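You operate a simulated robot arm through the tools that you are given. There is no shell and no other tool. Be economical: measure what you need, move in short steps, check, and stop when the job is done.

You run a simulated two-armed robot. Do the job below in one go: nothing can be reset, and whatever is moved stays where it is left.

TASK
Fetch the raisin tin and set it on the brown plate. Then close the white door. Then push the pine door shut. Then put the muffin from the grey worktop on the corner counter top. Then take the cap off the steel flask and lay it down on the front of the grey worktop. Then open the green basket, put the tall jar in the inside of the green basket, then shut the basket. Then take the stopper off the flour jar and lay it down on the black counter top. Do these in the order given. Set down upright: muffin, tall jar.

Only the result counts: the job must be done as asked and must still hold three seconds after the hand-in. Knocking over, shifting, dropping, spilling or breaking anything else fails it. A push-on lid holds only when it is set on centred and level and pressed home; a screw cap is set on level and turned clockwise until tight.

THE ROBOT
Two 7-joint arms with two-finger parallel grippers on one trunk, on a base that drives. Base frame: it is fixed to the floor where the robot stands at the start and does not move with it; the origin is under the middle of the robot, x ahead of it, y to its left, z up. Units: mm, degrees, N and s.
The left shoulder is at the start at [70, 188, 965], the right one opposite. With the tool pointing down near the work surface each hand reaches from about 340 to 800 mm from the robot's upright axis, wherever it stands, measured 20 degrees to its own side. Places, roughly: brown plate (21x20x3 cm) [-600, -2000, 900]; corner counter top [-1300, 3300, 900]; flour jar [-1250, 2250, 1000]; green basket [-1400, -100, 200]; inside of the green basket [-1400, -100, 100]; muffin (6x6x7 cm) [400, 3200, 900]; pine door [500, 700, 400]; steel flask (9x9x28 cm) [300, 3100, 1000]; tall jar [0, 3000, 1000]; white door [500, 0, 400]. Payload 3.91 kg a hand.
Tool frame (each hand has its own): the origin (TCP) lies between the finger pads and is the grasp point; the fingertips stand 30 mm ahead of it; z points along the fingers, y is the line along which they close. Largest opening 110 mm; finger width 20, thickness 10; the body of the gripper, 48 by 112 mm, starts 55 mm behind the TCP.
Orientation is that of the tool frame in the base frame, as [roll, pitch, yaw] about the fixed x, y, z axes, in that order (R = Rz(yaw) Ry(pitch) Rx(roll)). With the fingers straight down and closing along the base's y, the tool's x points along the base's -x, its y along +y and its z along -z.

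THE INTERFACE
- The arms move only by the tool nudge_tool. It takes "left_plan", "right_plan" or both (then of equal length, played together; a hand with none holds still); each is a list of rows, each a list of 7 numbers: the shift along the base's x, y, z in units of 25 mm (1.0 is 25 mm), then the turn, a rotation vector about the base's x, y, z in units of 6 degrees (1.0 is 6 degrees), then the finger opening in mm, from 0 to 110. In form: [[dx, dy, dz, wx, wy, wz, jaw], ...]. A call has 1 to 20 rows; each row shifts and turns the commanded pose from where the row before left it. A call with a number of a shift or a turn outside -1 to 1 is refused whole. Rows are played at 5 a second. More than 50 mm and 8.6 degrees between two rows, or a gripper value outside its range, and nothing of the call is played. Where a pose cannot be reached the arm comes as near as it can. A force on the tool above 40 N (or 10 N above the force at the start of the call, whichever is more), or a blocked arm, ends the call early, and 0.2 s more pass. Each finger travels about 72 mm/s and halts on what it meets, pressing with about 31 N; the grip force reading is that of the motor and also rises with nothing between the fingers. The clock runs only during rows and for 0.2 s after the last one: add rows that do not move to give the fingers time. The reply holds the time, the measured pose of the TCP, the force on the tool along the base axes, the opening and the grip force, in the units named above and with some noise, with the torque about the TCP (base axes, N m) and any sound that the robot's microphone picked up, and new pictures: "pictures" is both (left out), scene, wrist or none (wrist: the cameras of the hands that moved).
- Cameras (640 x 400 px; columns grow to the right, rows downward): "scene" is now at [112.1, -0.2, 1152.9]; the picture's right is [-0.01, -1.00, 0.00], its down [-0.91, 0.01, -0.42] and it looks along [0.42, -0.00, -0.91] (base axes); focal length 214 px, centre (320, 200). "left" rides on the left gripper at [72, -17, -103] in its tool frame; the picture's right is [0.23, 0.97, 0.00], its down [-0.76, 0.18, -0.62] and it looks along [-0.61, 0.14, 0.78] (tool axes); focal length 222 px, centre (320, 200). "right" rides on the right gripper at [72, 17, -103] in its tool frame; the picture's right is [-0.23, 0.97, 0.00], its down [-0.76, -0.18, -0.62] and it looks along [-0.61, -0.14, 0.78] (tool axes); focal length 222 px, centre (320, 200). There is no depth. A picture from a camera that has moved, and an enlarged one, comes with that camera's place and axes in the base frame and with its lens.
- move_column(by): slides the trunk up (or, below 0, down) by that many mm; the arms and the scene camera ride with it, the base frame stays. It gives what a move gives, with no picture.
- roll_base(legs): drives the robot by 1 to 6 legs, each [ahead, turn to the left] in mm and degrees, along the robot's own axes; the way and the turn of a leg run together, so that a leg with both is an arc; at most 1500 mm and 180 degrees a leg. The arms and the cameras ride along, it lands a little off, and it stops where it bumps. It gives what a move gives, and a new picture of the scene camera.
- head_to(pan, tilt): turns the head with the scene camera to pan (to the left, within 86 degrees either way) and tilt (down, from -29 to 69), counted from straight ahead of the robot. It gives what a move gives, and a new picture of the scene camera.
- close_up(camera, box): a new picture of the part [left, top, right, bottom] of that camera's present view, enlarged. It takes no simulated time.
- finish_job(): hands the job in; it is judged then, once.

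Go step by step. Nothing tells you exact positions but the pictures and the camera data: compare them with the known pose of the tool, close in by small moves and look again before you grip or let go. The budget is 186 turns and 260 pictures, counting those below and the enlarged ones. Unless the task says otherwise, let go and move clear before handing in, and close with one line.

The tools are called after "Call:" as a command line: name --argument value ..., lists and objects as JSON in quotes. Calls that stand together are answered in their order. nudge_tool: Moves the arms, as the interface text tells. Its arguments: {"type":"object","properties":{"left_plan":{"type":"array","items":{"type":"array","items":{"type":"number"}}},"right_plan":{"type":"array","items":{"type":"array","items":{"type":"number"}}},"pictures":{"type":"string","enum":["both","scene","wrist","none"]}},"required":[]} The other tools are called the same way: move_column (by) slides the trunk up or down; roll_base (legs) drives the base; head_to (pan, tilt) turns the head that bears the scene camera; close_up (camera, box) takes an enlarged picture of a part of a camera's view; finish_job () hands the job in.

At the start:

```text
t: 0.0
left_tool_pos: [361.3, 521.0, 1000.8]
left_orientation: [-180.0, 0.1, 180.0]
left_force: [-0.1, 0.4, 0.7]
left_ft_torque: [0.01, 0.0, 0.01]
left_opening: 109.9
left_grasp_force: 0.1
right_tool_pos: [456.2, 14.0, 1078.7]
right_orientation: [-179.9, 0.0, -180.0]
right_force: [0.6, -0.2, 0.4]
right_ft_torque: [0.03, -0.02, -0.01]
right_opening: 110.1
right_grasp_force: 0.0
trunk travel left (down, up): [-475.0, 465.0]
robot x, y, heading: [-1.3, -1.3, 0.0]
head pan, tilt: [-0.6, 65.4]
```

scene: 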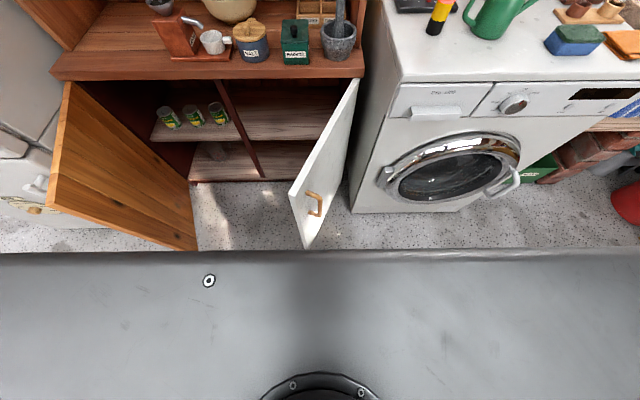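
right: 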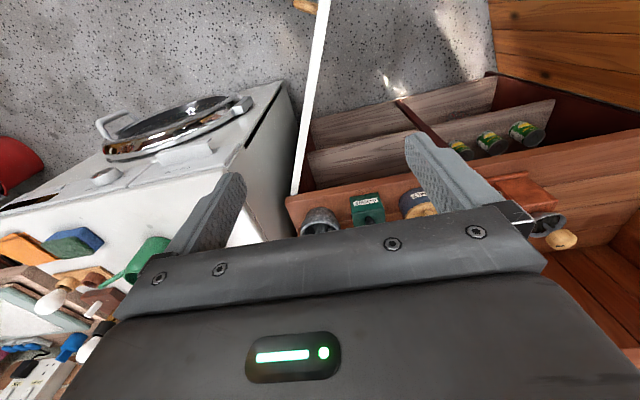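
left: 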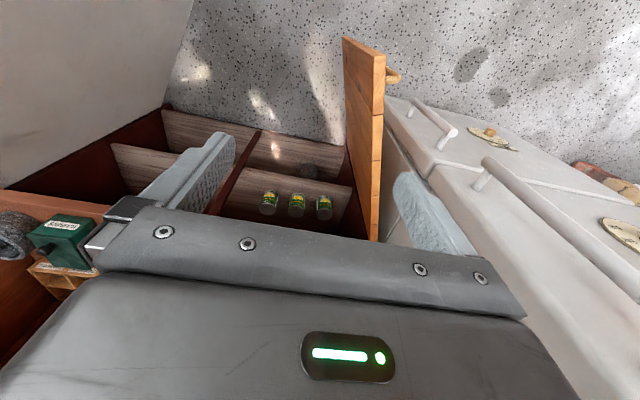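

I see the cupboard ahead with the open pine and white doors, and a green labelled tin on its top. I zoom in to read the labels.

Call:
close_up --camera "scene" --box '[140, 0, 380, 150]'

Call:
head_to --pan 0 --tilt 35

```text
2.67 times, centred on (260, 75) of scene
camera zoom: at [112.1, -0.2, 1152.9], right [-0.01, -1.0, 0.0], down [-0.91, 0.01, -0.42], along [0.42, 0.0, -0.91], focal length 572 px, centre (480, 533)
```

zoom: 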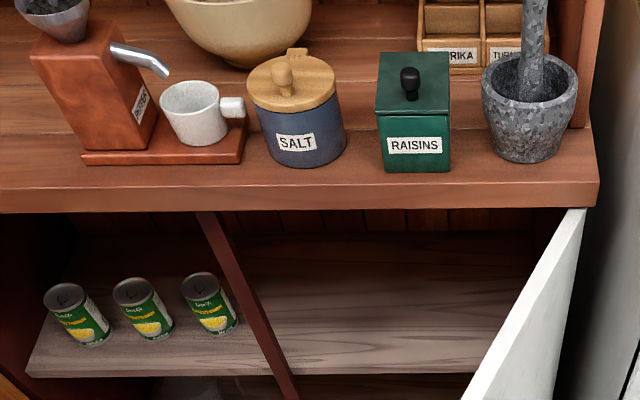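

```text
t: 0.9
left_tool_pos: [360.3, 519.2, 1002.9]
left_orientation: [180.0, 0.0, 180.0]
left_force: [-1.1, -0.1, 0.8]
left_ft_torque: [0.04, -0.01, -0.01]
left_opening: 110.3
left_grasp_force: 0.0
right_tool_pos: [456.7, 14.2, 1079.4]
right_orientation: [-180.0, 0.0, -180.0]
right_force: [0.0, 0.2, 0.1]
right_ft_torque: [-0.01, -0.03, -0.02]
right_opening: 110.2
right_grasp_force: 0.1
trunk travel left (down, up): [-475.0, 465.0]
robot x, y, heading: [-0.4, 4.6, -0.2]
head pan, tilt: [0.0, 35.0]
camera scene: at [139.9, 0.4, 1193.1], right [0.0, -1.0, 0.0], down [-0.57, 0.0, -0.82], along [0.82, 0.0, -0.57], focal length 214 px, centre (320, 200)
```

scene: 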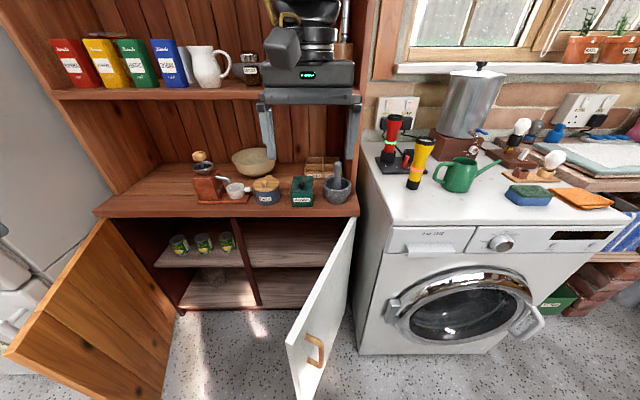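

The raisin tin stands at about (770, 68, 750..810). I tilt the right hand forward and bring it in front of the tin to look.

Call:
nudge_tool --right_plan '[[0.6, 0.2, -0.9, 0, -1, 0, 110], [0.6, 0.2, -0.9, 0, -1, 0, 110], [0.6, 0.2, -0.9, 0, -1, 0, 110], [0.6, 0.2, -0.9, 0, -1, 0, 110], [0.6, 0.2, -0.9, 0, -1, 0, 110], [0.6, 0.2, -0.9, 0, -1, 0, 110], [0.6, 0.2, -0.9, 0, -1, 0, 110], [0.6, 0.2, -0.9, 0, 0, 0, 110], [0.6, 0.3, -0.9, 0, 0, 0, 110], [0.6, 0.3, -0.9, 0, 0, 0, 110], [0, 0, 0, 0, 0, 0, 110]]'

```text
t: 3.4
left_tool_pos: [361.4, 519.7, 1002.9]
left_orientation: [-180.0, 0.1, -179.9]
left_force: [0.3, -0.4, -0.7]
left_ft_torque: [0.02, -0.01, -0.03]
left_opening: 109.8
left_grasp_force: 0.0
right_tool_pos: [609.0, 63.5, 858.1]
right_orientation: [179.1, 41.9, 178.6]
right_force: [0.2, -0.9, 1.0]
right_ft_torque: [-0.02, -0.03, 0.0]
right_opening: 109.9
right_grasp_force: 0.1
trunk travel left (down, up): [-475.0, 465.0]
robot x, y, heading: [-2.2, 0.4, -0.3]
head pan, tilt: [0.0, 35.0]
camera scene: at [139.3, 0.2, 1193.2], right [0.0, -1.0, 0.0], down [-0.57, 0.0, -0.82], along [0.82, 0.0, -0.57], focal length 214 px, centre (320, 200)
camera right: at [486.2, 82.0, 887.1], right [0.18, 0.97, 0.16], down [0.15, -0.19, 0.97], along [0.97, -0.15, -0.18], focal length 222 px, centre (320, 200)
```

scene: 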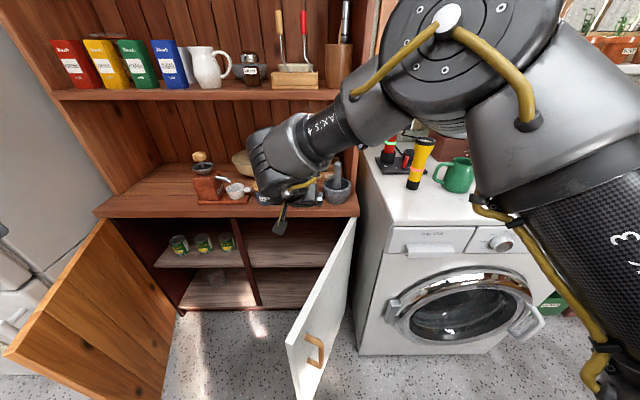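
right: 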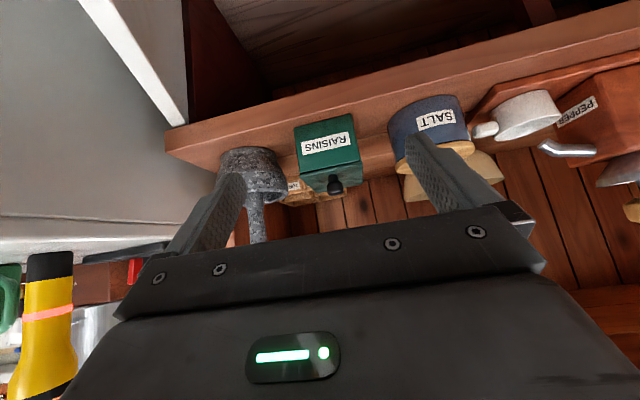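

Tin front face is at x≈726, y 29..98, top z≈805. I narrow the jaw to 94 and move in around it.

Call:
nudge_tool --right_plan '[[0.9, 0.02, -0.3, 0, 0, 0.1, 94], [0.9, 0.02, -0.4, 0, 0, 0.1, 94], [0.95, 0.02, -0.5, 0, 0, 0, 94], [0.95, 0.02, -0.6, 0, 0, 0, 94], [0.95, 0.02, -0.6, 0, 0, 0, 94], [0.95, 0.02, -0.6, 0, 0, 0, 94], [0, 0, 0, 0, 0, 0, 94]]' --pictures "wrist"

```text
t: 5.0
left_tool_pos: [360.2, 519.5, 1002.5]
left_orientation: [-180.0, 0.1, 180.0]
left_force: [0.2, 0.3, -1.3]
left_ft_torque: [0.02, -0.01, 0.0]
left_opening: 110.1
left_grasp_force: 0.1
right_tool_pos: [711.1, 60.7, 786.2]
right_orientation: [179.8, 42.0, -179.1]
right_force: [-0.5, 0.6, 0.3]
right_ft_torque: [0.01, 0.02, 0.02]
right_opening: 94.1
right_grasp_force: 0.1
right hand out of reach, approached as far as the arm can: row 5, 6
trunk travel left (down, up): [-475.0, 465.0]
robot x, y, heading: [-2.1, 0.7, -0.0]
head pan, tilt: [0.0, 35.0]
camera right: at [586.9, 75.9, 814.5], right [0.15, 0.98, 0.15], down [0.15, -0.18, 0.97], along [0.98, -0.12, -0.17], focal length 222 px, centre (320, 200)
```

right: 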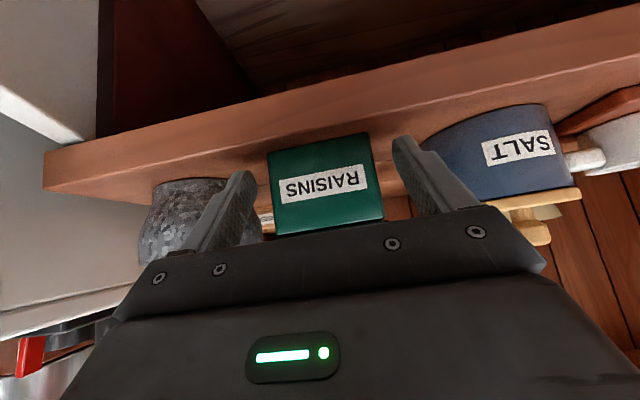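

The hand is just out of reach (y 61, x 711). Tilting more to the horizontal buys reach, so I tilt 18° more and go in.

Call:
nudge_tool --right_plan '[[-0.4, 0, 0.1, 0, -1, 0, 94], [0, 0.1, 0, 0, -1, 0, 94], [0.3, 0.1, 0, 0, -1, 0, 94], [0.8, 0, 0, 0, 0, 0, 94], [0.6, 0, 0, 0, 0, 0, 94], [0, 0, 0, 0, 0, 0, 94]]' --pictures "wrist"

```text
t: 6.3
left_tool_pos: [360.7, 519.8, 1001.5]
left_orientation: [-180.0, 0.1, -179.9]
left_force: [0.3, -1.8, 1.3]
left_ft_torque: [-0.03, -0.02, 0.01]
left_opening: 109.9
left_grasp_force: 0.0
right_tool_pos: [737.9, 61.2, 791.4]
right_orientation: [-179.5, 60.0, -178.4]
right_force: [-1.1, -1.2, 0.6]
right_ft_torque: [0.02, -0.02, -0.02]
right_opening: 94.2
right_grasp_force: 0.1
right hand out of reach, approached as far as the arm can: row 5
trunk travel left (down, up): [-475.0, 465.0]
robot x, y, heading: [-0.7, -1.6, -0.1]
head pan, tilt: [0.0, 35.0]
camera right: at [611.5, 75.2, 778.8], right [0.09, 0.98, 0.19], down [-0.16, -0.18, 0.97], along [0.98, -0.12, 0.14], focal length 222 px, centre (320, 200)
```

right: 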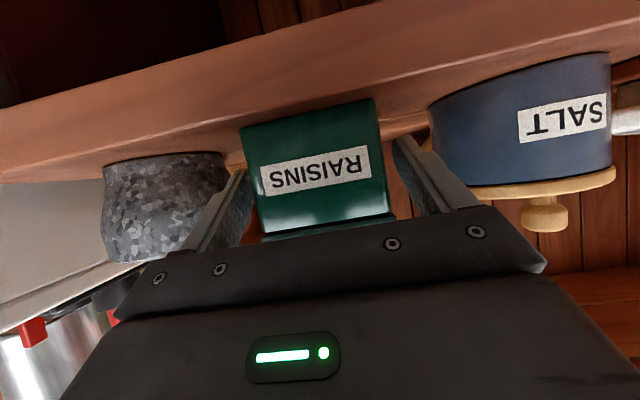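

The fingers straddle the tin's front half. I lower 9 mm to hold the body below the lid, then close.

Call:
nudge_tool --right_plan '[[0.1, 0.06, -0.36, 0, 0, 0, 94], [0, 0, 0, 0, 0, 0, 60], [0, 0, 0, 0, 0, 0, 60], [0, 0, 0, 0, 0, 0, 60], [0, 0, 0, 0, 0, 0, 60]]' --pictures "wrist"

```text
t: 7.5
left_tool_pos: [359.5, 521.4, 1001.4]
left_orientation: [180.0, 0.0, -179.9]
left_force: [0.0, 0.4, -0.8]
left_ft_torque: [0.0, 0.01, -0.01]
left_opening: 110.0
left_grasp_force: 0.0
right_tool_pos: [738.8, 59.4, 781.9]
right_orientation: [-179.5, 60.0, -178.4]
right_force: [0.7, 0.8, 0.4]
right_ft_torque: [0.22, -0.16, 0.09]
right_opening: 72.0
right_grasp_force: 31.3
right hand out of reach, approached as far as the arm can: row 1
trunk travel left (down, up): [-475.0, 465.0]
robot x, y, heading: [0.2, -2.1, 0.2]
head pan, tilt: [0.0, 35.0]
camera right: at [611.7, 74.3, 770.0], right [0.09, 0.98, 0.19], down [-0.15, -0.18, 0.97], along [0.98, -0.12, 0.13], focal length 222 px, centre (320, 200)
```

right: 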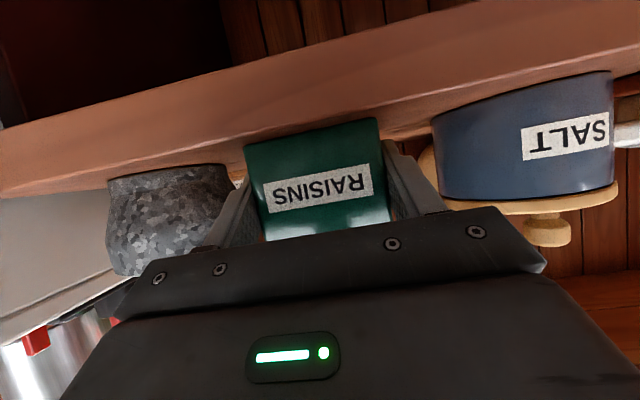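

Gripped at 72 mm. I lift, then draw the tin back towards the robot.

Call:
nudge_tool --right_plan '[[-0.1, 0, 0.6, 0, 0, 0, 60], [-0.1, 0, 0.8, 0, 0, 0, 60], [-0.3, 0, 1, 0, 0, 0, 60], [-0.8, 0, 1, 0, 0, 0, 60], [-0.9, 0, 0.8, 0, 0, 0, 60], [-0.9, 0, 0.8, 0, 0, 0, 60], [-0.9, 0, 0.6, 0, 0, 0, 60], [-0.9, 0, 0.6, 0, 0, 0, 60], [-0.9, -0.5, 0.6, 0, 0, 0, 60], [-0.9, -0.5, 0.6, 0, 0, 0, 60], [-0.9, -0.5, 0.6, 0, 0, 0, 60], [-0.5, -0.5, 0.4, 0, 0, 0, 60]]' --pictures "wrist"

Call:
head_to --pan -86 --tilt 25

Call:
head_to --pan 86 --tilt 25

```text
t: 10.2
left_tool_pos: [362.1, 519.5, 1002.2]
left_orientation: [-179.9, 0.0, -180.0]
left_force: [0.1, 0.3, 0.9]
left_ft_torque: [0.05, 0.0, 0.04]
left_opening: 110.2
left_grasp_force: 0.0
right_tool_pos: [535.7, 8.1, 991.2]
right_orientation: [-179.3, 59.9, -178.3]
right_force: [-1.2, -0.5, -6.0]
right_ft_torque: [0.0, 0.26, 0.0]
right_opening: 72.2
right_grasp_force: 30.9
trunk travel left (down, up): [-475.0, 465.0]
robot x, y, heading: [-1.8, -1.4, 0.1]
head pan, tilt: [0.0, 35.0]
camera right: at [409.0, 22.5, 980.4], right [0.09, 0.98, 0.19], down [-0.15, -0.18, 0.97], along [0.98, -0.12, 0.13], focal length 222 px, centre (320, 200)
```

right: 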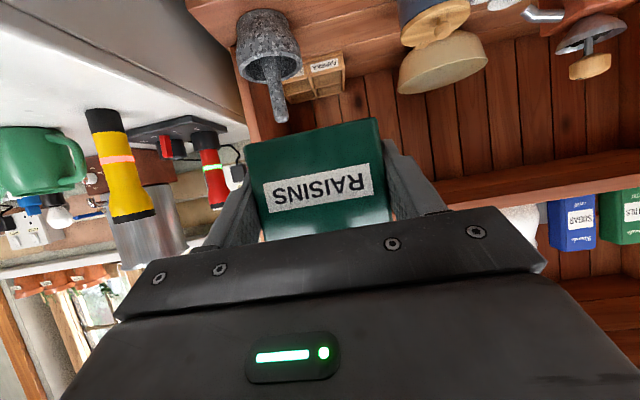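

```text
t: 11.8
left_tool_pos: [360.7, 521.1, 1001.5]
left_orientation: [180.0, -0.1, -180.0]
left_force: [0.3, -0.1, -0.3]
left_ft_torque: [0.01, -0.02, -0.02]
left_opening: 110.0
left_grasp_force: 0.1
right_tool_pos: [536.4, 9.2, 991.5]
right_orientation: [-179.2, 59.9, -178.2]
right_force: [1.4, 0.1, -6.6]
right_ft_torque: [0.01, 0.21, -0.01]
right_opening: 72.1
right_grasp_force: 31.1
trunk travel left (down, up): [-475.0, 465.0]
robot x, y, heading: [1.0, -1.7, -0.2]
head pan, tilt: [-85.9, 25.0]
camera scene: at [59.1, -91.5, 1208.9], right [-1.0, -0.07, 0.0], down [-0.03, 0.42, -0.91], along [0.06, -0.9, -0.42], focal length 214 px, centre (320, 200)
```

scene: 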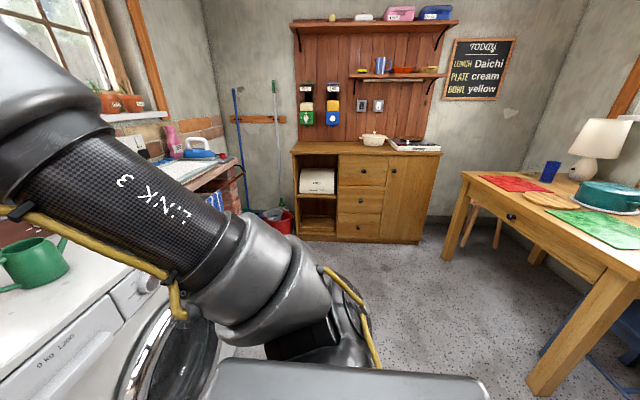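

```text
t: 14.3
left_tool_pos: [361.8, 519.9, 1002.7]
left_orientation: [179.9, 0.0, 180.0]
left_force: [0.0, 0.6, 0.0]
left_ft_torque: [0.02, 0.02, 0.01]
left_opening: 109.7
left_grasp_force: 0.0
right_tool_pos: [535.4, 9.1, 992.8]
right_orientation: [-179.3, 59.9, -178.2]
right_force: [-0.3, -0.1, -6.1]
right_ft_torque: [0.0, 0.22, -0.01]
right_opening: 72.1
right_grasp_force: 31.1
trunk travel left (down, up): [-475.0, 465.0]
robot x, y, heading: [2.7, 3.0, 0.2]
head pan, tilt: [85.9, 25.0]
camera scene: at [59.1, 92.3, 1208.8], right [1.0, -0.07, 0.0], down [-0.03, -0.42, -0.91], along [0.06, 0.9, -0.42], focal length 214 px, centre (320, 200)
```

scene: 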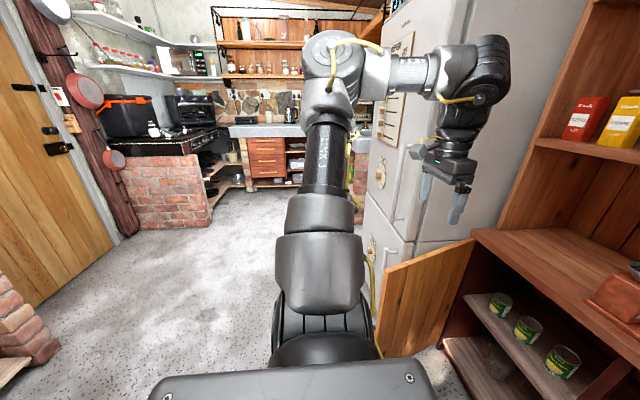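

The tin is held. To the right are a dresser and a table; I zoom in to find the brown plate.

Call:
head_to --pan -86 --tilt 25

Call:
close_up --camera "scene" --box '[340, 100, 480, 190]'

Call:
close_up --camera "scene" --box '[440, 130, 640, 260]'

```text
t: 16.9
left_tool_pos: [361.1, 520.7, 1002.6]
left_orientation: [-179.9, -0.1, 179.9]
left_force: [-0.2, 0.8, -0.5]
left_ft_torque: [0.01, 0.0, 0.02]
left_opening: 109.9
left_grasp_force: 0.1
right_tool_pos: [536.4, 8.8, 991.7]
right_orientation: [-179.2, 59.9, -178.2]
right_force: [-0.6, 0.3, -6.0]
right_ft_torque: [-0.04, 0.24, -0.04]
right_opening: 71.8
right_grasp_force: 30.9
trunk travel left (down, up): [-475.0, 465.0]
robot x, y, heading: [-2.3, 1.3, 0.2]
head pan, tilt: [-85.9, 25.0]
camera scene: at [59.1, -91.5, 1208.9], right [-1.0, -0.07, 0.0], down [-0.03, 0.42, -0.91], along [0.06, -0.9, -0.42], focal length 214 px, centre (320, 200)
```

scene: 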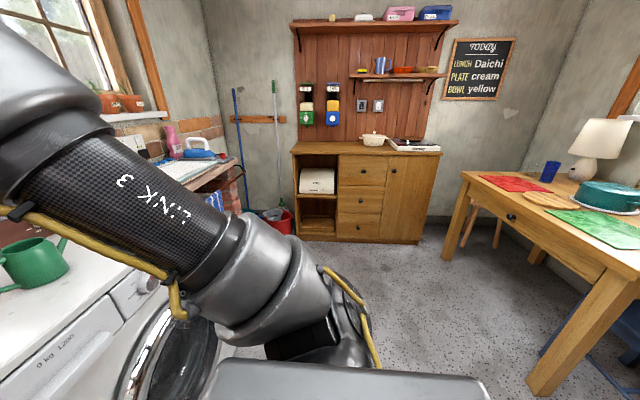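

```text
4.44 times, centred on (410, 145) of scene
camera zoom: at [59.1, -91.5, 1208.9], right [-1.0, -0.07, 0.0], down [-0.03, 0.42, -0.91], along [0.06, -0.9, -0.42], focal length 953 px, centre (-80, 444)
```

zoom: 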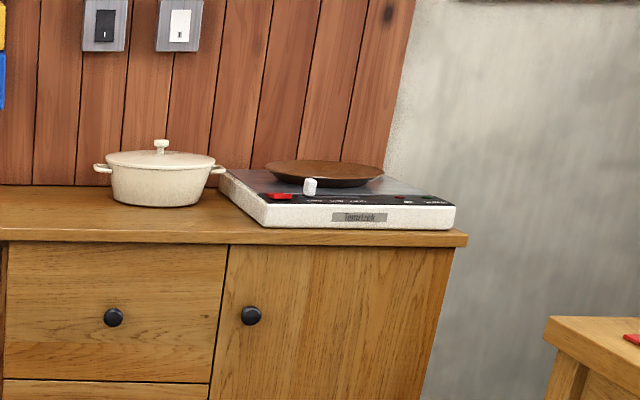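

```text
3.08 times, centred on (540, 195) of scene
camera zoom: at [59.1, -91.5, 1208.9], right [-1.0, -0.07, 0.0], down [-0.03, 0.42, -0.91], along [0.06, -0.9, -0.42], focal length 660 px, centre (-357, 215)
```

zoom: 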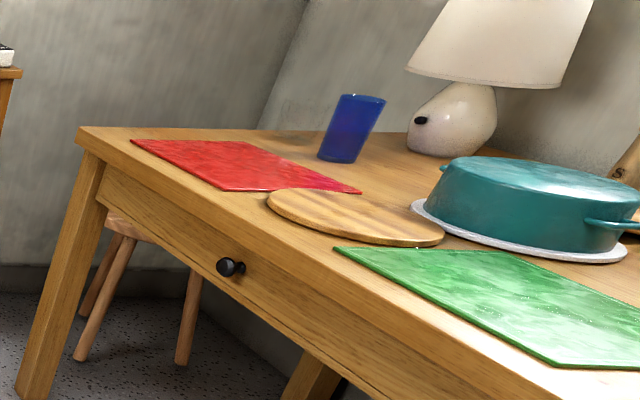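

The brown plate sits on the flat appliance on the dresser, near (-570, -1900, 920). I raise the trunk, back off, turn right and drive near it.

Call:
move_column --by 120

Call:
roll_base --legs '[[-430, 0], [0, -90], [850, 0]]'

Call:
head_to --pan -10 --tilt 35

```text
t: 18.4
left_tool_pos: [361.8, 520.2, 1121.5]
left_orientation: [180.0, 0.0, -180.0]
left_force: [0.8, -0.3, -0.4]
left_ft_torque: [0.0, -0.02, 0.01]
left_opening: 109.9
left_grasp_force: 0.1
right_tool_pos: [536.4, 9.0, 1111.6]
right_orientation: [-179.1, 59.9, -178.2]
right_force: [0.8, -0.2, -6.1]
right_ft_torque: [0.01, 0.23, 0.0]
right_opening: 71.9
right_grasp_force: 30.8
trunk travel left (down, up): [-595.0, 345.0]
robot x, y, heading: [-0.2, -1.7, 0.3]
head pan, tilt: [-85.9, 25.0]
```

```text
t: 29.0
left_tool_pos: [75.1, -1215.2, 1121.2]
left_orientation: [-180.0, -0.1, 89.0]
left_force: [0.3, -0.1, 0.8]
left_ft_torque: [-0.05, 0.0, -0.02]
left_opening: 109.8
left_grasp_force: 0.1
right_tool_pos: [-439.8, -1381.6, 1111.8]
right_orientation: [-179.2, 60.0, 90.8]
right_force: [-0.5, 0.6, -6.4]
right_ft_torque: [0.26, 0.03, 0.05]
right_opening: 71.9
right_grasp_force: 31.2
trunk travel left (down, up): [-595.0, 345.0]
robot x, y, heading: [-436.6, -848.0, -91.1]
head pan, tilt: [-85.9, 25.0]
camera scene: at [-529.5, -900.5, 1328.9], right [-0.05, 1.0, 0.0], down [0.42, 0.02, -0.91], along [-0.91, -0.05, -0.42], focal length 214 px, centre (320, 200)
```

scene: 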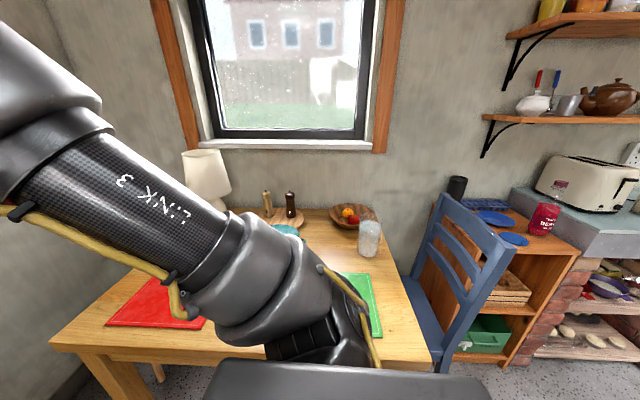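

```text
t: 30.5
left_tool_pos: [75.1, -1213.8, 1121.9]
left_orientation: [180.0, 0.1, 89.0]
left_force: [-0.5, -0.1, -0.2]
left_ft_torque: [0.01, 0.01, 0.04]
left_opening: 110.1
left_grasp_force: 0.1
right_tool_pos: [-439.1, -1381.2, 1111.6]
right_orientation: [-179.1, 59.9, 91.0]
right_force: [0.0, -0.4, -6.2]
right_ft_torque: [0.28, -0.03, 0.02]
right_opening: 71.9
right_grasp_force: 31.6
trunk travel left (down, up): [-595.0, 345.0]
robot x, y, heading: [-441.3, -843.5, -91.3]
head pan, tilt: [-10.0, 35.0]
camera scene: at [-454.3, -981.9, 1313.0], right [-0.98, 0.19, 0.0], down [0.11, 0.56, -0.82], along [-0.16, -0.8, -0.57], focal length 214 px, centre (320, 200)
```

scene: 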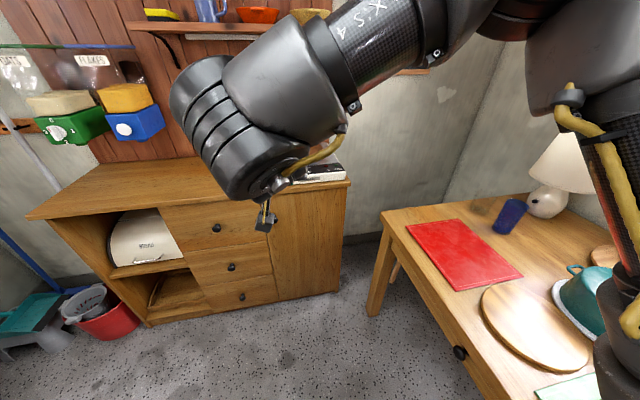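

The dresser front is at y≈-1735, top z≈860. I drive 440 mm closer and look with the wrist camera.

Call:
roll_base --legs '[[440, 0]]'

Call:
nudge_tool --right_plan '[[0, 0, 0, 0, 0, 0, 60]]' --pictures "wrist"

```text
t: 33.1
left_tool_pos: [63.6, -1648.6, 1121.8]
left_orientation: [-180.0, 0.0, 88.7]
left_force: [-0.4, -0.4, 0.8]
left_ft_torque: [0.03, 0.04, 0.0]
left_opening: 110.0
left_grasp_force: 0.1
right_tool_pos: [-452.4, -1811.0, 1111.1]
right_orientation: [-179.2, 59.9, 90.5]
right_force: [0.2, 0.5, -5.8]
right_ft_torque: [0.23, -0.01, 0.01]
right_opening: 71.7
right_grasp_force: 30.9
trunk travel left (down, up): [-595.0, 345.0]
robot x, y, heading: [-451.7, -1274.8, -91.2]
head pan, tilt: [-10.0, 35.0]
camera scene: at [-463.9, -1412.6, 1313.1], right [-0.98, 0.2, 0.0], down [0.11, 0.56, -0.82], along [-0.16, -0.8, -0.57], focal length 214 px, centre (320, 200)
```

scene: 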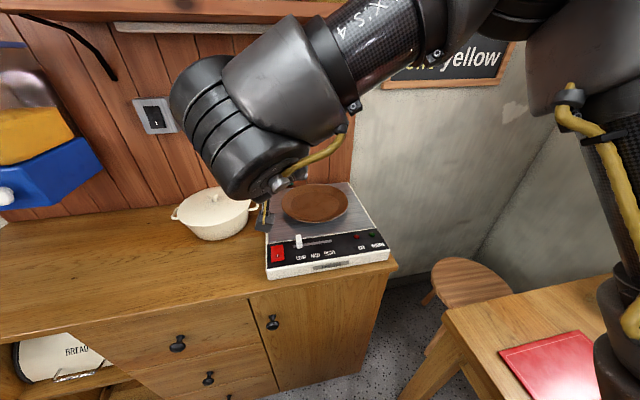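

```text
t: 33.5
left_tool_pos: [64.8, -1648.6, 1122.1]
left_orientation: [180.0, 0.1, 88.6]
left_force: [0.1, 0.6, 0.0]
left_ft_torque: [-0.03, 0.01, -0.02]
left_opening: 109.9
left_grasp_force: 0.1
right_tool_pos: [-452.1, -1812.3, 1110.9]
right_orientation: [-179.3, 60.0, 90.6]
right_force: [-0.1, 0.9, -7.1]
right_ft_torque: [0.27, 0.02, -0.01]
right_opening: 71.7
right_grasp_force: 30.6
trunk travel left (down, up): [-595.0, 345.0]
robot x, y, heading: [-449.2, -1274.7, -91.1]
head pan, tilt: [-10.0, 35.0]
camera right: at [-434.2, -1684.8, 1100.1], right [0.97, -0.12, 0.19], down [-0.17, 0.16, 0.97], along [-0.14, -0.98, 0.13], focal length 222 px, centre (320, 200)
```

right: 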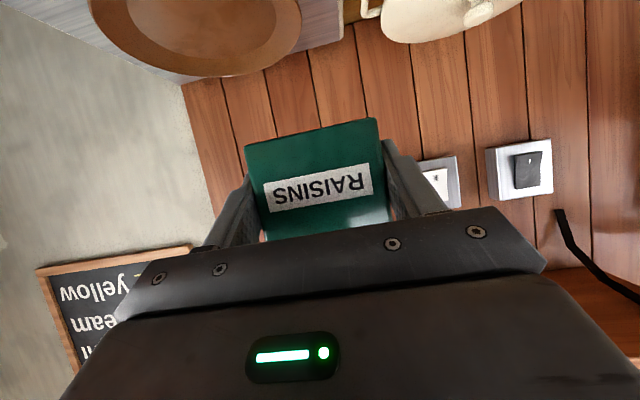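

Plate centre is about (-558, -1948), rim z≈925. I move the tin above it and look again.

Call:
nudge_tool --right_plan '[[-0.9, -0.9, -0.6, 0, 0, 0, 60], [-0.9, -0.9, -0.8, 0, 0, 0, 60], [-0.9, -0.9, -0.8, 0, 0, 0, 60], [-0.9, -0.9, -0.8, 0, 0, 0, 60], [-0.9, -0.9, -0.8, 0, 0, 0, 60], [0, 0, -0.6, 0, 0, 0, 60], [0, 0, 0, 0, 0, 0, 60]]'

```text
t: 35.1
left_tool_pos: [63.0, -1648.8, 1122.8]
left_orientation: [-180.0, 0.0, 88.6]
left_force: [0.2, -0.1, 0.1]
left_ft_torque: [0.04, -0.03, 0.03]
left_opening: 110.4
left_grasp_force: 0.0
right_tool_pos: [-564.3, -1926.6, 1001.0]
right_orientation: [-179.2, 59.9, 90.3]
right_force: [-1.5, -0.9, -5.4]
right_ft_torque: [0.28, 0.02, 0.01]
right_opening: 72.0
right_grasp_force: 31.5
trunk travel left (down, up): [-595.0, 345.0]
robot x, y, heading: [-446.9, -1275.4, -91.3]
head pan, tilt: [-10.0, 35.0]
camera scene: at [-465.0, -1412.8, 1313.0], right [-0.98, 0.2, 0.0], down [0.11, 0.56, -0.82], along [-0.16, -0.8, -0.57], focal length 214 px, centre (320, 200)
camera right: at [-548.9, -1799.5, 988.9], right [0.97, -0.12, 0.19], down [-0.17, 0.16, 0.97], along [-0.14, -0.98, 0.13], focal length 222 px, centre (320, 200)
```

scene: 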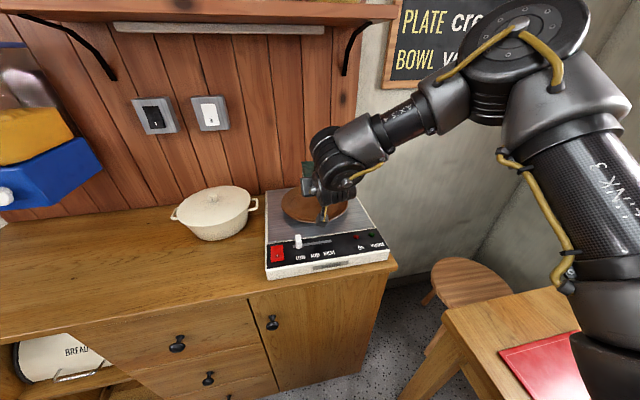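
right: 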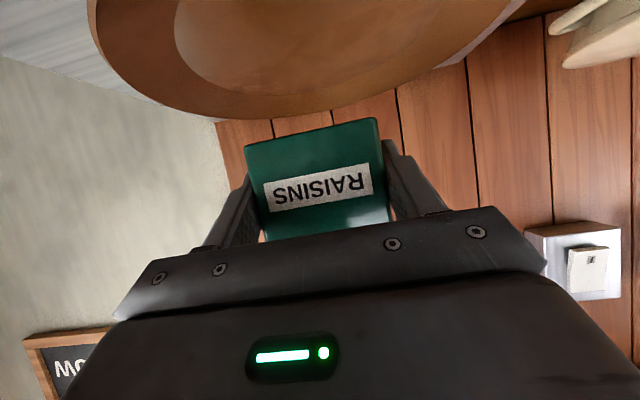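

The tin is over the plate. I lower in small steps until contact.

Call:
nudge_tool --right_plan '[[0, -0.1, -0.8, 0, 0, 0, 60], [0, -0.1, -0.6, 0, 0, 0, 60], [0, 0, -0.4, 0, 0, 0, 60], [0, 0, -0.2, 0, 0, 0, 60], [0, 0, -0.16, 0, 0, 0, 60], [0, 0, 0, 0, 0, 0, 60]]'

```text
t: 36.5
left_tool_pos: [64.1, -1647.7, 1122.1]
left_orientation: [180.0, 0.1, 88.7]
left_force: [-0.2, 0.0, 0.0]
left_ft_torque: [0.0, -0.01, -0.03]
left_opening: 110.1
left_grasp_force: 0.0
right_tool_pos: [-563.6, -1927.5, 950.6]
right_orientation: [-179.2, 60.2, 90.6]
right_force: [0.6, 2.2, 3.5]
right_ft_torque: [-0.58, 0.31, 0.08]
right_opening: 71.9
right_grasp_force: 31.2
trunk travel left (down, up): [-595.0, 345.0]
robot x, y, heading: [-448.8, -1275.9, -91.1]
head pan, tilt: [-10.0, 35.0]
camera scene: at [-463.6, -1410.9, 1313.4], right [-0.98, 0.2, 0.0], down [0.11, 0.56, -0.82], along [-0.16, -0.8, -0.57], focal length 214 px, centre (320, 200)
camera right: at [-546.6, -1802.1, 937.7], right [0.97, -0.12, 0.19], down [-0.17, 0.16, 0.97], along [-0.14, -0.98, 0.14], focal length 222 px, centre (320, 200)
```

scene: 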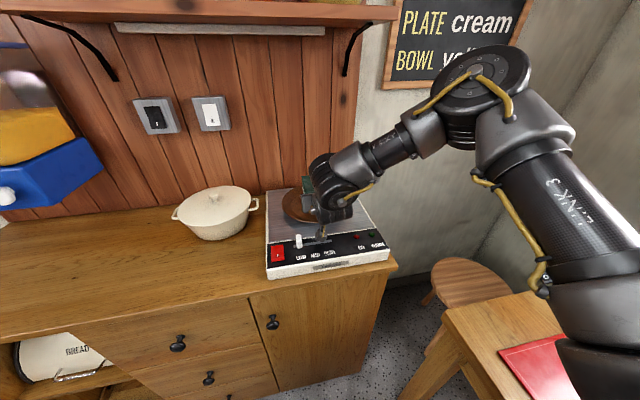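
right: 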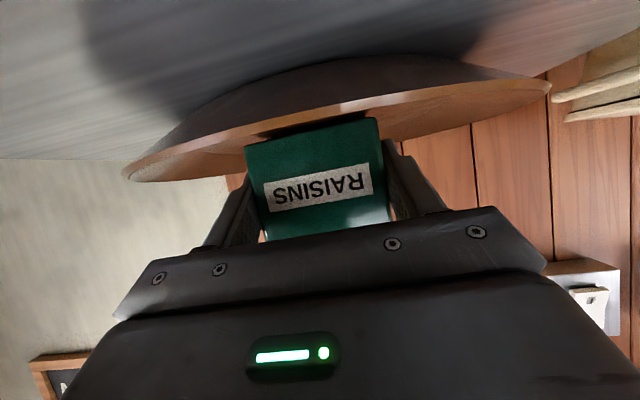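

Contact came on the tin's far edge – the tin is deeper than I took it, touching the plate's rising rim. I lift a little, shift back towards me 24 mm and set down again.

Call:
nudge_tool --right_plan '[[0, 0, 0.5, 0, 0, 0, 60], [0.1, 0.5, 0, 0, 0, 0, 60], [0, 0.5, 0, 0, 0, 0, 60], [0, 0, -0.4, 0, 0, 0, 60], [0, 0, -0.2, 0, 0, 0, 60], [0, 0, -0.1, 0, 0, 0, 60], [0, 0, 0, 0, 0, 0, 60]]' --pictures "wrist"

Call:
close_up --camera "scene" --box '[250, 150, 400, 290]'

```text
t: 38.1
left_tool_pos: [62.6, -1646.5, 1122.0]
left_orientation: [-179.9, -0.1, 88.6]
left_force: [-0.4, 0.1, -0.6]
left_ft_torque: [0.01, 0.01, 0.01]
left_opening: 110.0
left_grasp_force: 0.2
right_tool_pos: [-560.4, -1903.0, 945.8]
right_orientation: [-179.4, 60.4, 90.3]
right_force: [-0.8, -9.7, 19.6]
right_ft_torque: [0.3, -0.63, -0.19]
right_opening: 72.3
right_grasp_force: 30.9
trunk travel left (down, up): [-595.0, 345.0]
robot x, y, heading: [-449.2, -1272.2, -91.3]
head pan, tilt: [-10.0, 35.0]
camera right: at [-544.1, -1778.3, 933.2], right [0.97, -0.12, 0.19], down [-0.17, 0.17, 0.97], along [-0.15, -0.98, 0.14], focal length 222 px, centre (320, 200)
```

right: 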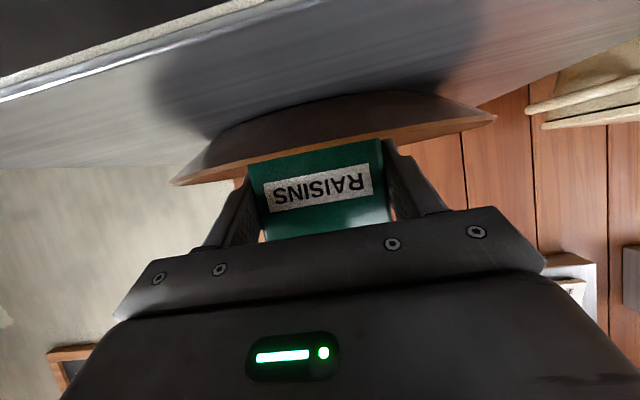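

```text
2.86 times, centred on (325, 220) of scene
camera zoom: at [-463.7, -1411.1, 1313.6], right [-0.98, 0.2, 0.0], down [0.11, 0.56, -0.82], along [-0.16, -0.8, -0.57], focal length 613 px, centre (306, 143)
```

zoom: 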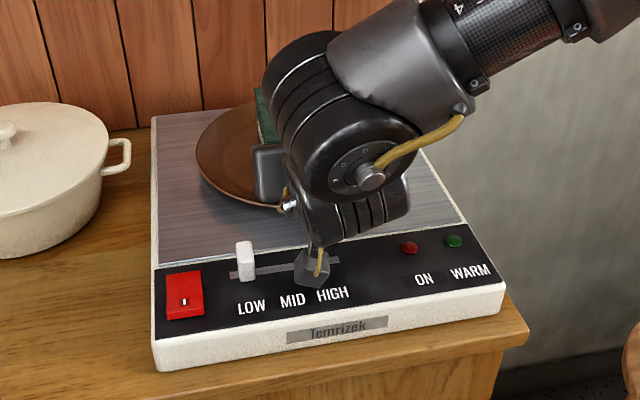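

Now the near edge touched; the tin is about 98 mm deep, so its centred position is TCP y≈-1915. I lift, shift 12 mm and lower again.

Call:
nudge_tool --right_plan '[[0, 0, 0.4, 0, 0, 0, 60], [0, -0.5, 0.1, 0, 0, 0, 60], [0, 0, -0.3, 0, 0, 0, 60], [0, 0, -0.2, 0, 0, 0, 60], [0, 0, -0.15, 0, 0, 0, 60], [0, 0, -0.1, 0, 0, 0, 60], [0, 0, 0, 0, 0, 0, 60]]' --pictures "wrist"

```text
t: 39.7
left_tool_pos: [63.9, -1644.9, 1122.5]
left_orientation: [180.0, 0.2, 88.7]
left_force: [0.3, -0.3, 0.0]
left_ft_torque: [-0.01, 0.04, 0.06]
left_opening: 109.8
left_grasp_force: 0.0
right_tool_pos: [-561.0, -1914.2, 940.5]
right_orientation: [-179.3, 60.4, 90.4]
right_force: [-2.6, -2.0, 26.6]
right_ft_torque: [-1.01, -0.38, -0.41]
right_opening: 71.7
right_grasp_force: 30.6
trunk travel left (down, up): [-595.0, 345.0]
robot x, y, heading: [-441.3, -1276.1, -91.3]
head pan, tilt: [-10.0, 35.0]
camera right: at [-544.4, -1788.9, 927.9], right [0.97, -0.12, 0.19], down [-0.17, 0.17, 0.97], along [-0.14, -0.98, 0.14], focal length 222 px, centre (320, 200)
```

right: 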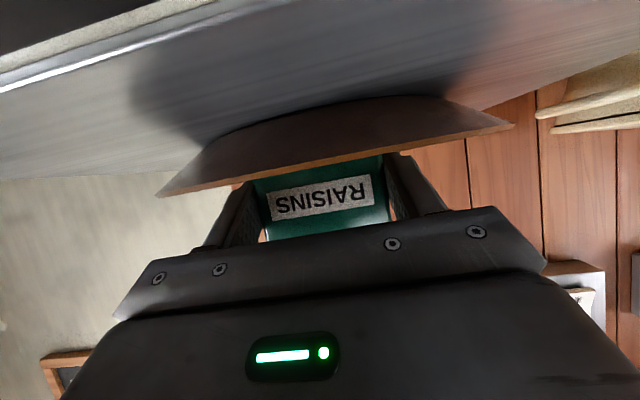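

Contact is now centred under the tin, so it sits level. I release and retreat along the tool axis.

Call:
nudge_tool --right_plan '[[0, 0, 0.08, 0, 0, 0, 72], [0, 0, 0, 0, 0, 0, 86], [0, 0, 0, 0, 0, 0, 88], [0, 0, 0, 0, 0, 0, 88], [0, 0.6, 0.4, 0, 0, 0, 88], [0, 0.8, 0.5, 0, 0, 0, 88], [0, 0.8, 0.5, 0, 0, 0, 88], [0, 0.8, 0.6, 0, 0, 0, 88], [0, 0.8, 0.8, 0, 0, 0, 88], [0, 0.8, 0.8, 0, 0, 0, 88], [0, 0.8, 0.8, 0, 0, 0, 88]]'

```text
t: 42.1
left_tool_pos: [64.8, -1647.4, 1122.2]
left_orientation: [180.0, 0.1, 88.6]
left_force: [-0.6, 0.2, -0.9]
left_ft_torque: [-0.03, -0.01, -0.01]
left_opening: 110.0
left_grasp_force: 0.1
right_tool_pos: [-561.7, -1780.0, 1050.1]
right_orientation: [-179.1, 60.0, 90.5]
right_force: [0.9, 0.2, -0.2]
right_ft_torque: [0.02, 0.0, -0.01]
right_opening: 87.9
right_grasp_force: 0.1
trunk travel left (down, up): [-595.0, 345.0]
robot x, y, heading: [-449.8, -1276.4, -91.2]
head pan, tilt: [-10.0, 35.0]
camera scene: at [-463.8, -1410.3, 1313.3], right [-0.98, 0.2, 0.0], down [0.11, 0.56, -0.82], along [-0.16, -0.8, -0.57], focal length 214 px, centre (320, 200)
camera right: at [-545.0, -1654.6, 1038.7], right [0.97, -0.12, 0.19], down [-0.17, 0.16, 0.97], along [-0.14, -0.98, 0.14], focal length 222 px, centre (320, 200)
```

scene: 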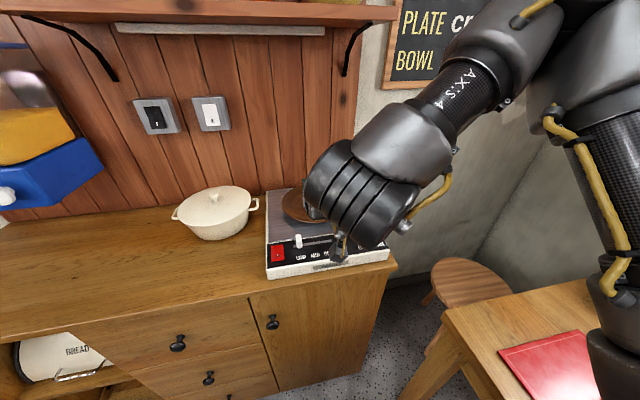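
right: 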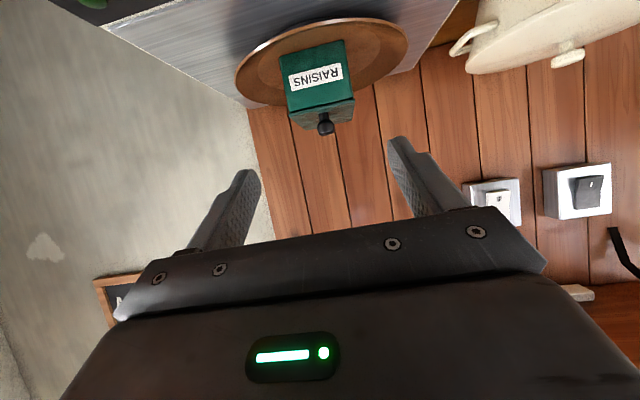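

The tin sits on the plate. Now I drive back to the cupboard for the doors.

Call:
roll_base --legs '[[-1246, 0], [0, 91.2], [380, 0]]'

Call:
head_to --pan 0 --tilt 55

```text
t: 54.1
left_tool_pos: [327.2, 461.4, 1122.3]
left_orientation: [-179.9, 0.0, 178.6]
left_force: [0.0, 0.6, -0.7]
left_ft_torque: [-0.03, -0.01, -0.02]
left_opening: 110.0
left_grasp_force: 0.1
right_tool_pos: [460.0, -163.5, 1050.5]
right_orientation: [-179.2, 60.0, -179.6]
right_force: [1.0, -0.4, -0.4]
right_ft_torque: [-0.01, 0.0, 0.03]
right_opening: 88.1
right_grasp_force: 0.0
trunk travel left (down, up): [-595.0, 345.0]
robot x, y, heading: [-48.6, -50.7, -1.6]
head pan, tilt: [-10.0, 35.0]
camera scene: at [92.2, -68.0, 1313.1], right [-0.2, -0.98, 0.0], down [-0.56, 0.11, -0.82], along [0.8, -0.16, -0.57], focal length 214 px, centre (320, 200)
```

scene: 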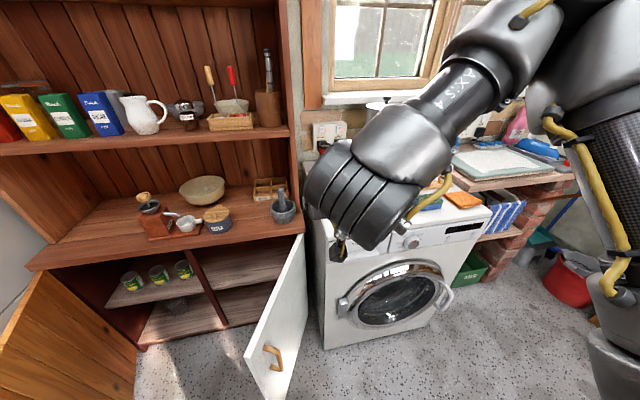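

```text
t: 55.0
left_tool_pos: [328.2, 461.3, 1122.5]
left_orientation: [179.9, -0.1, 178.6]
left_force: [0.6, 0.3, 0.4]
left_ft_torque: [0.01, 0.03, -0.02]
left_opening: 110.1
left_grasp_force: 0.1
right_tool_pos: [461.2, -164.6, 1049.8]
right_orientation: [-179.2, 60.0, -179.6]
right_force: [0.0, -0.8, -0.6]
right_ft_torque: [-0.02, -0.01, 0.02]
right_opening: 88.0
right_grasp_force: 0.2
trunk travel left (down, up): [-595.0, 345.0]
robot x, y, heading: [-46.6, -51.4, -1.6]
head pan, tilt: [0.0, 55.0]
camera scene: at [77.6, -52.4, 1285.0], right [-0.02, -1.0, 0.0], down [-0.82, 0.02, -0.57], along [0.57, -0.01, -0.82], focal length 214 px, centre (320, 200)
```

scene: 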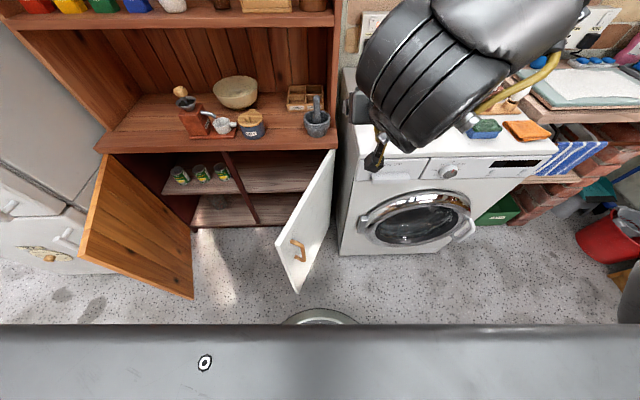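

I see both doors clearly; white door's free edge is near (334, 69). I close the fingers, yaw the right hand towards the door's outer face, and lower the trunk.

Call:
nudge_tool --right_plan '[[-0.5, 0.5, -0.4, 0, 0, 1, 0], [-0.5, 0.5, -0.4, 0, 0, 1, 0], [-0.5, 0.5, -0.4, 0, 0, 1, 0], [-0.5, 0.5, -0.4, 0, 0, 1, 0], [-0.5, 0.5, -0.4, 0, 0, 1, 0], [-0.5, 0.5, -0.4, 0, 0, 1, 0], [-0.5, 0.5, -0.4, 0, 0, 1, 0], [0, 0.5, -0.4, 0, 0, 0, 0]]' --pictures "none"

Call:
move_column --by -280

Call:
head_to --pan 0 --tilt 50

```text
t: 56.8
left_tool_pos: [326.3, 463.1, 1120.6]
left_orientation: [-179.9, 0.0, 178.6]
left_force: [0.0, 0.6, 0.8]
left_ft_torque: [-0.03, -0.03, 0.01]
left_opening: 110.1
left_grasp_force: 0.1
right_tool_pos: [405.2, -65.2, 976.7]
right_orientation: [-178.8, 59.3, -144.0]
right_force: [0.5, 0.0, -0.6]
right_ft_torque: [-0.01, -0.01, -0.01]
right_opening: 0.2
right_grasp_force: 31.2
right hand out of reach, approached as far as the arm can: row 4, 5, 6, 7
trunk travel left (down, up): [-595.0, 345.0]
robot x, y, heading: [-46.0, -51.9, -1.5]
head pan, tilt: [0.0, 55.0]
```

```text
t: 59.6
left_tool_pos: [327.5, 462.1, 841.6]
left_orientation: [180.0, 0.1, 178.6]
left_force: [-0.6, -0.3, -0.3]
left_ft_torque: [0.0, 0.0, -0.03]
left_opening: 109.7
left_grasp_force: 0.0
right_tool_pos: [405.6, -67.7, 696.6]
right_orientation: [-178.9, 59.2, -144.2]
right_force: [0.2, 0.1, -0.9]
right_ft_torque: [-0.03, -0.01, 0.03]
right_opening: 0.0
right_grasp_force: 30.8
trunk travel left (down, up): [-315.0, 625.0]
robot x, y, heading: [-46.1, -51.9, -1.4]
head pan, tilt: [0.0, 55.0]
```

```text
t: 60.3
left_tool_pos: [326.8, 461.8, 842.8]
left_orientation: [180.0, -0.1, 178.6]
left_force: [1.0, -0.3, 0.1]
left_ft_torque: [-0.03, -0.01, -0.03]
left_opening: 109.9
left_grasp_force: 0.0
right_tool_pos: [406.3, -67.2, 696.8]
right_orientation: [-178.9, 59.2, -144.1]
right_force: [0.2, -0.4, 0.0]
right_ft_torque: [-0.04, -0.01, -0.01]
right_opening: 0.0
right_grasp_force: 30.1
trunk travel left (down, up): [-315.0, 625.0]
robot x, y, heading: [-45.8, -47.2, -1.5]
head pan, tilt: [0.0, 50.0]
camera scene: at [82.7, -52.5, 1011.4], right [-0.02, -1.0, 0.0], down [-0.77, 0.02, -0.64], along [0.64, -0.02, -0.77], focal length 214 px, centre (320, 200)
```

scene: 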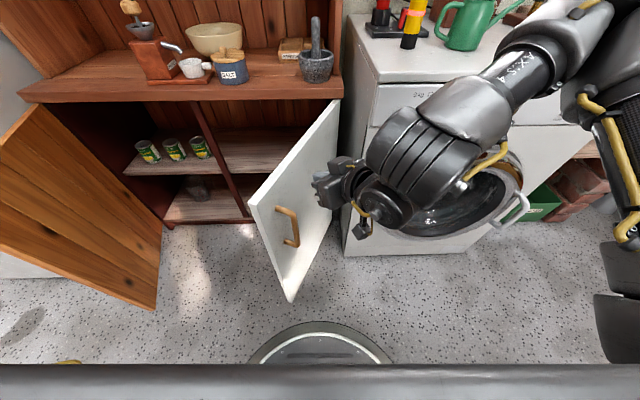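

The hand is beside the white door's outer face. I push it along its arc.

Call:
nudge_tool --right_plan '[[-0.1, 1, -0.3, 0, 0, 0, 0], [0, 1, -0.3, 0, 0, 0, 0], [0.2, 0.9, 0, 0, 0, 0, 0], [0.6, 0.9, 0, 0, 0, 0, 0], [0.6, 0.9, 0, 0, 0, 0, 0], [0.6, 0.9, 0, 0, 0, 0, 0], [0.8, 0.8, 0, 0, 0, 0, 0], [0.8, 0.8, 0, 0, 0, 0, 0], [0.8, 0.8, 0, 0, 0, 0, 0]]' --pictures "scene"

```text
t: 62.5
left_tool_pos: [326.8, 463.6, 842.3]
left_orientation: [-180.0, -0.1, 178.6]
left_force: [0.0, 0.2, 0.4]
left_ft_torque: [0.0, 0.03, 0.0]
left_opening: 110.1
left_grasp_force: 0.0
right_tool_pos: [483.2, 57.2, 705.6]
right_orientation: [173.5, 61.1, -154.6]
right_force: [0.1, 1.1, -0.3]
right_ft_torque: [0.01, 0.0, 0.01]
right_opening: 0.0
right_grasp_force: 30.6
right hand out of reach, approached as far as the arm can: row 7, 8, 9
trunk travel left (down, up): [-315.0, 625.0]
robot x, y, heading: [-46.8, -47.2, -1.5]
head pan, tilt: [0.0, 50.0]
stopped in row 9 (right hand): the arm was blocked; the commanded pose is now the measured one
camera scene: at [82.8, -52.8, 1011.4], right [-0.02, -1.0, 0.0], down [-0.77, 0.02, -0.64], along [0.64, -0.02, -0.77], focal length 214 px, centre (320, 200)
```

scene: 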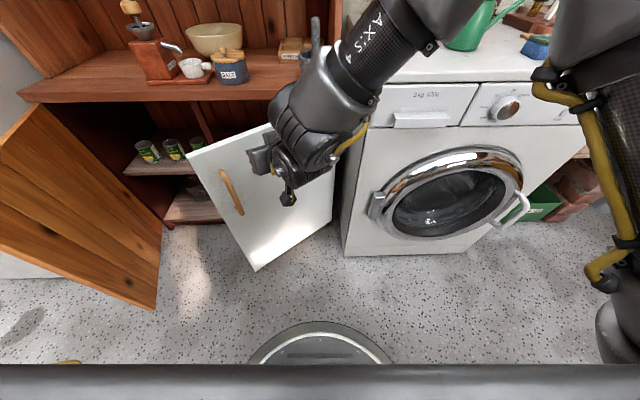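

The white door is about 33° from shut. I retract the right hand and bring in the left, tilted forward, to finish.

Call:
nudge_tool --right_plan '[[-0.8, -0.6, 0.2, 0, 0, 0, 0], [-0.8, -0.8, 0.2, 0, 0, 0, 0], [-0.6, -0.8, 0.4, 0, 0, 0, 0], [-0.6, -0.8, 0.4, 0, 0, 0, 0], [-0.6, -0.8, 0.4, 0, 0, 0, 0], [-0.6, -0.8, 0.4, 0, 0, 0, 0], [0, -0.8, 0.4, 0, 0, 0, 0], [0, -0.8, 0.4, 0, 0, 0, 0], [0, 0, 0, 0, 0, 0, 0], [0, 0, 0, 0, 0, 0, 0], [0, 0, 0, 0, 0, 0, 0], [0, 0, 0, 0, 0, 0, 0]]' --left_plan '[[0, -0.2, 0, 0, -1, 0, 0], [0.2, -0.6, -0.4, 0, -1, 0, 0], [0.4, -1, -0.5, 0, -1, 0, 0], [0.4, -1, -0.5, 0, -1, 0, 0], [0.4, -1, -0.5, 0, -1, 0, 0], [0.4, -1, -0.5, 0, -1, 0, 0], [0.5, -1, -0.5, 0, -1, 0, 0], [0.5, -1, -0.5, 0, -1, 0, 0], [0.5, -1, -0.5, 0, -1, 0, 0], [0.5, -1, -0.6, 0, -1, 0, 0], [0.5, -1, -0.6, 0, 0, 0, 0], [0.2, -1, -0.4, 0, 0, 0, 0]]' --pictures "scene"

```text
t: 65.1
left_tool_pos: [503.0, 241.5, 714.6]
left_orientation: [177.8, 60.0, 177.0]
left_force: [-0.9, 0.6, -1.1]
left_ft_torque: [0.04, -0.01, 0.0]
left_opening: 0.2
left_grasp_force: 31.0
left hand out of reach, approached as far as the arm can: row 7, 8, 9, 10, 11, 12
right_tool_pos: [387.0, -66.3, 758.1]
right_orientation: [174.9, 60.2, -152.7]
right_force: [0.7, -0.3, -0.1]
right_ft_torque: [0.03, 0.02, -0.02]
right_opening: 0.0
right_grasp_force: 30.9
right hand out of reach, approached as far as the arm can: row 6, 7, 8
trunk travel left (down, up): [-315.0, 625.0]
robot x, y, heading: [-49.2, -49.2, -1.2]
head pan, tilt: [0.0, 50.0]
camera scene: at [83.1, -52.4, 1011.3], right [-0.02, -1.0, 0.0], down [-0.77, 0.02, -0.64], along [0.64, -0.02, -0.77], focal length 214 px, centre (320, 200)
```

scene: 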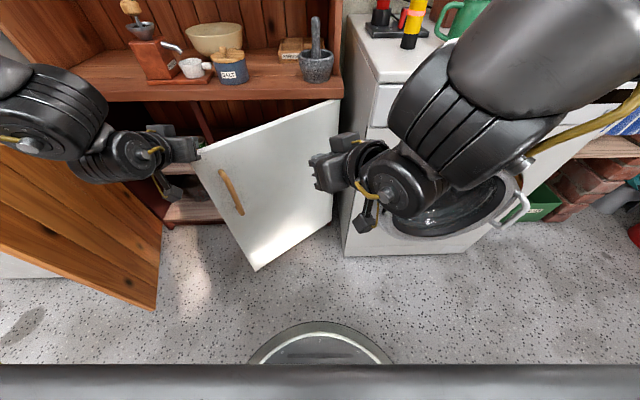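

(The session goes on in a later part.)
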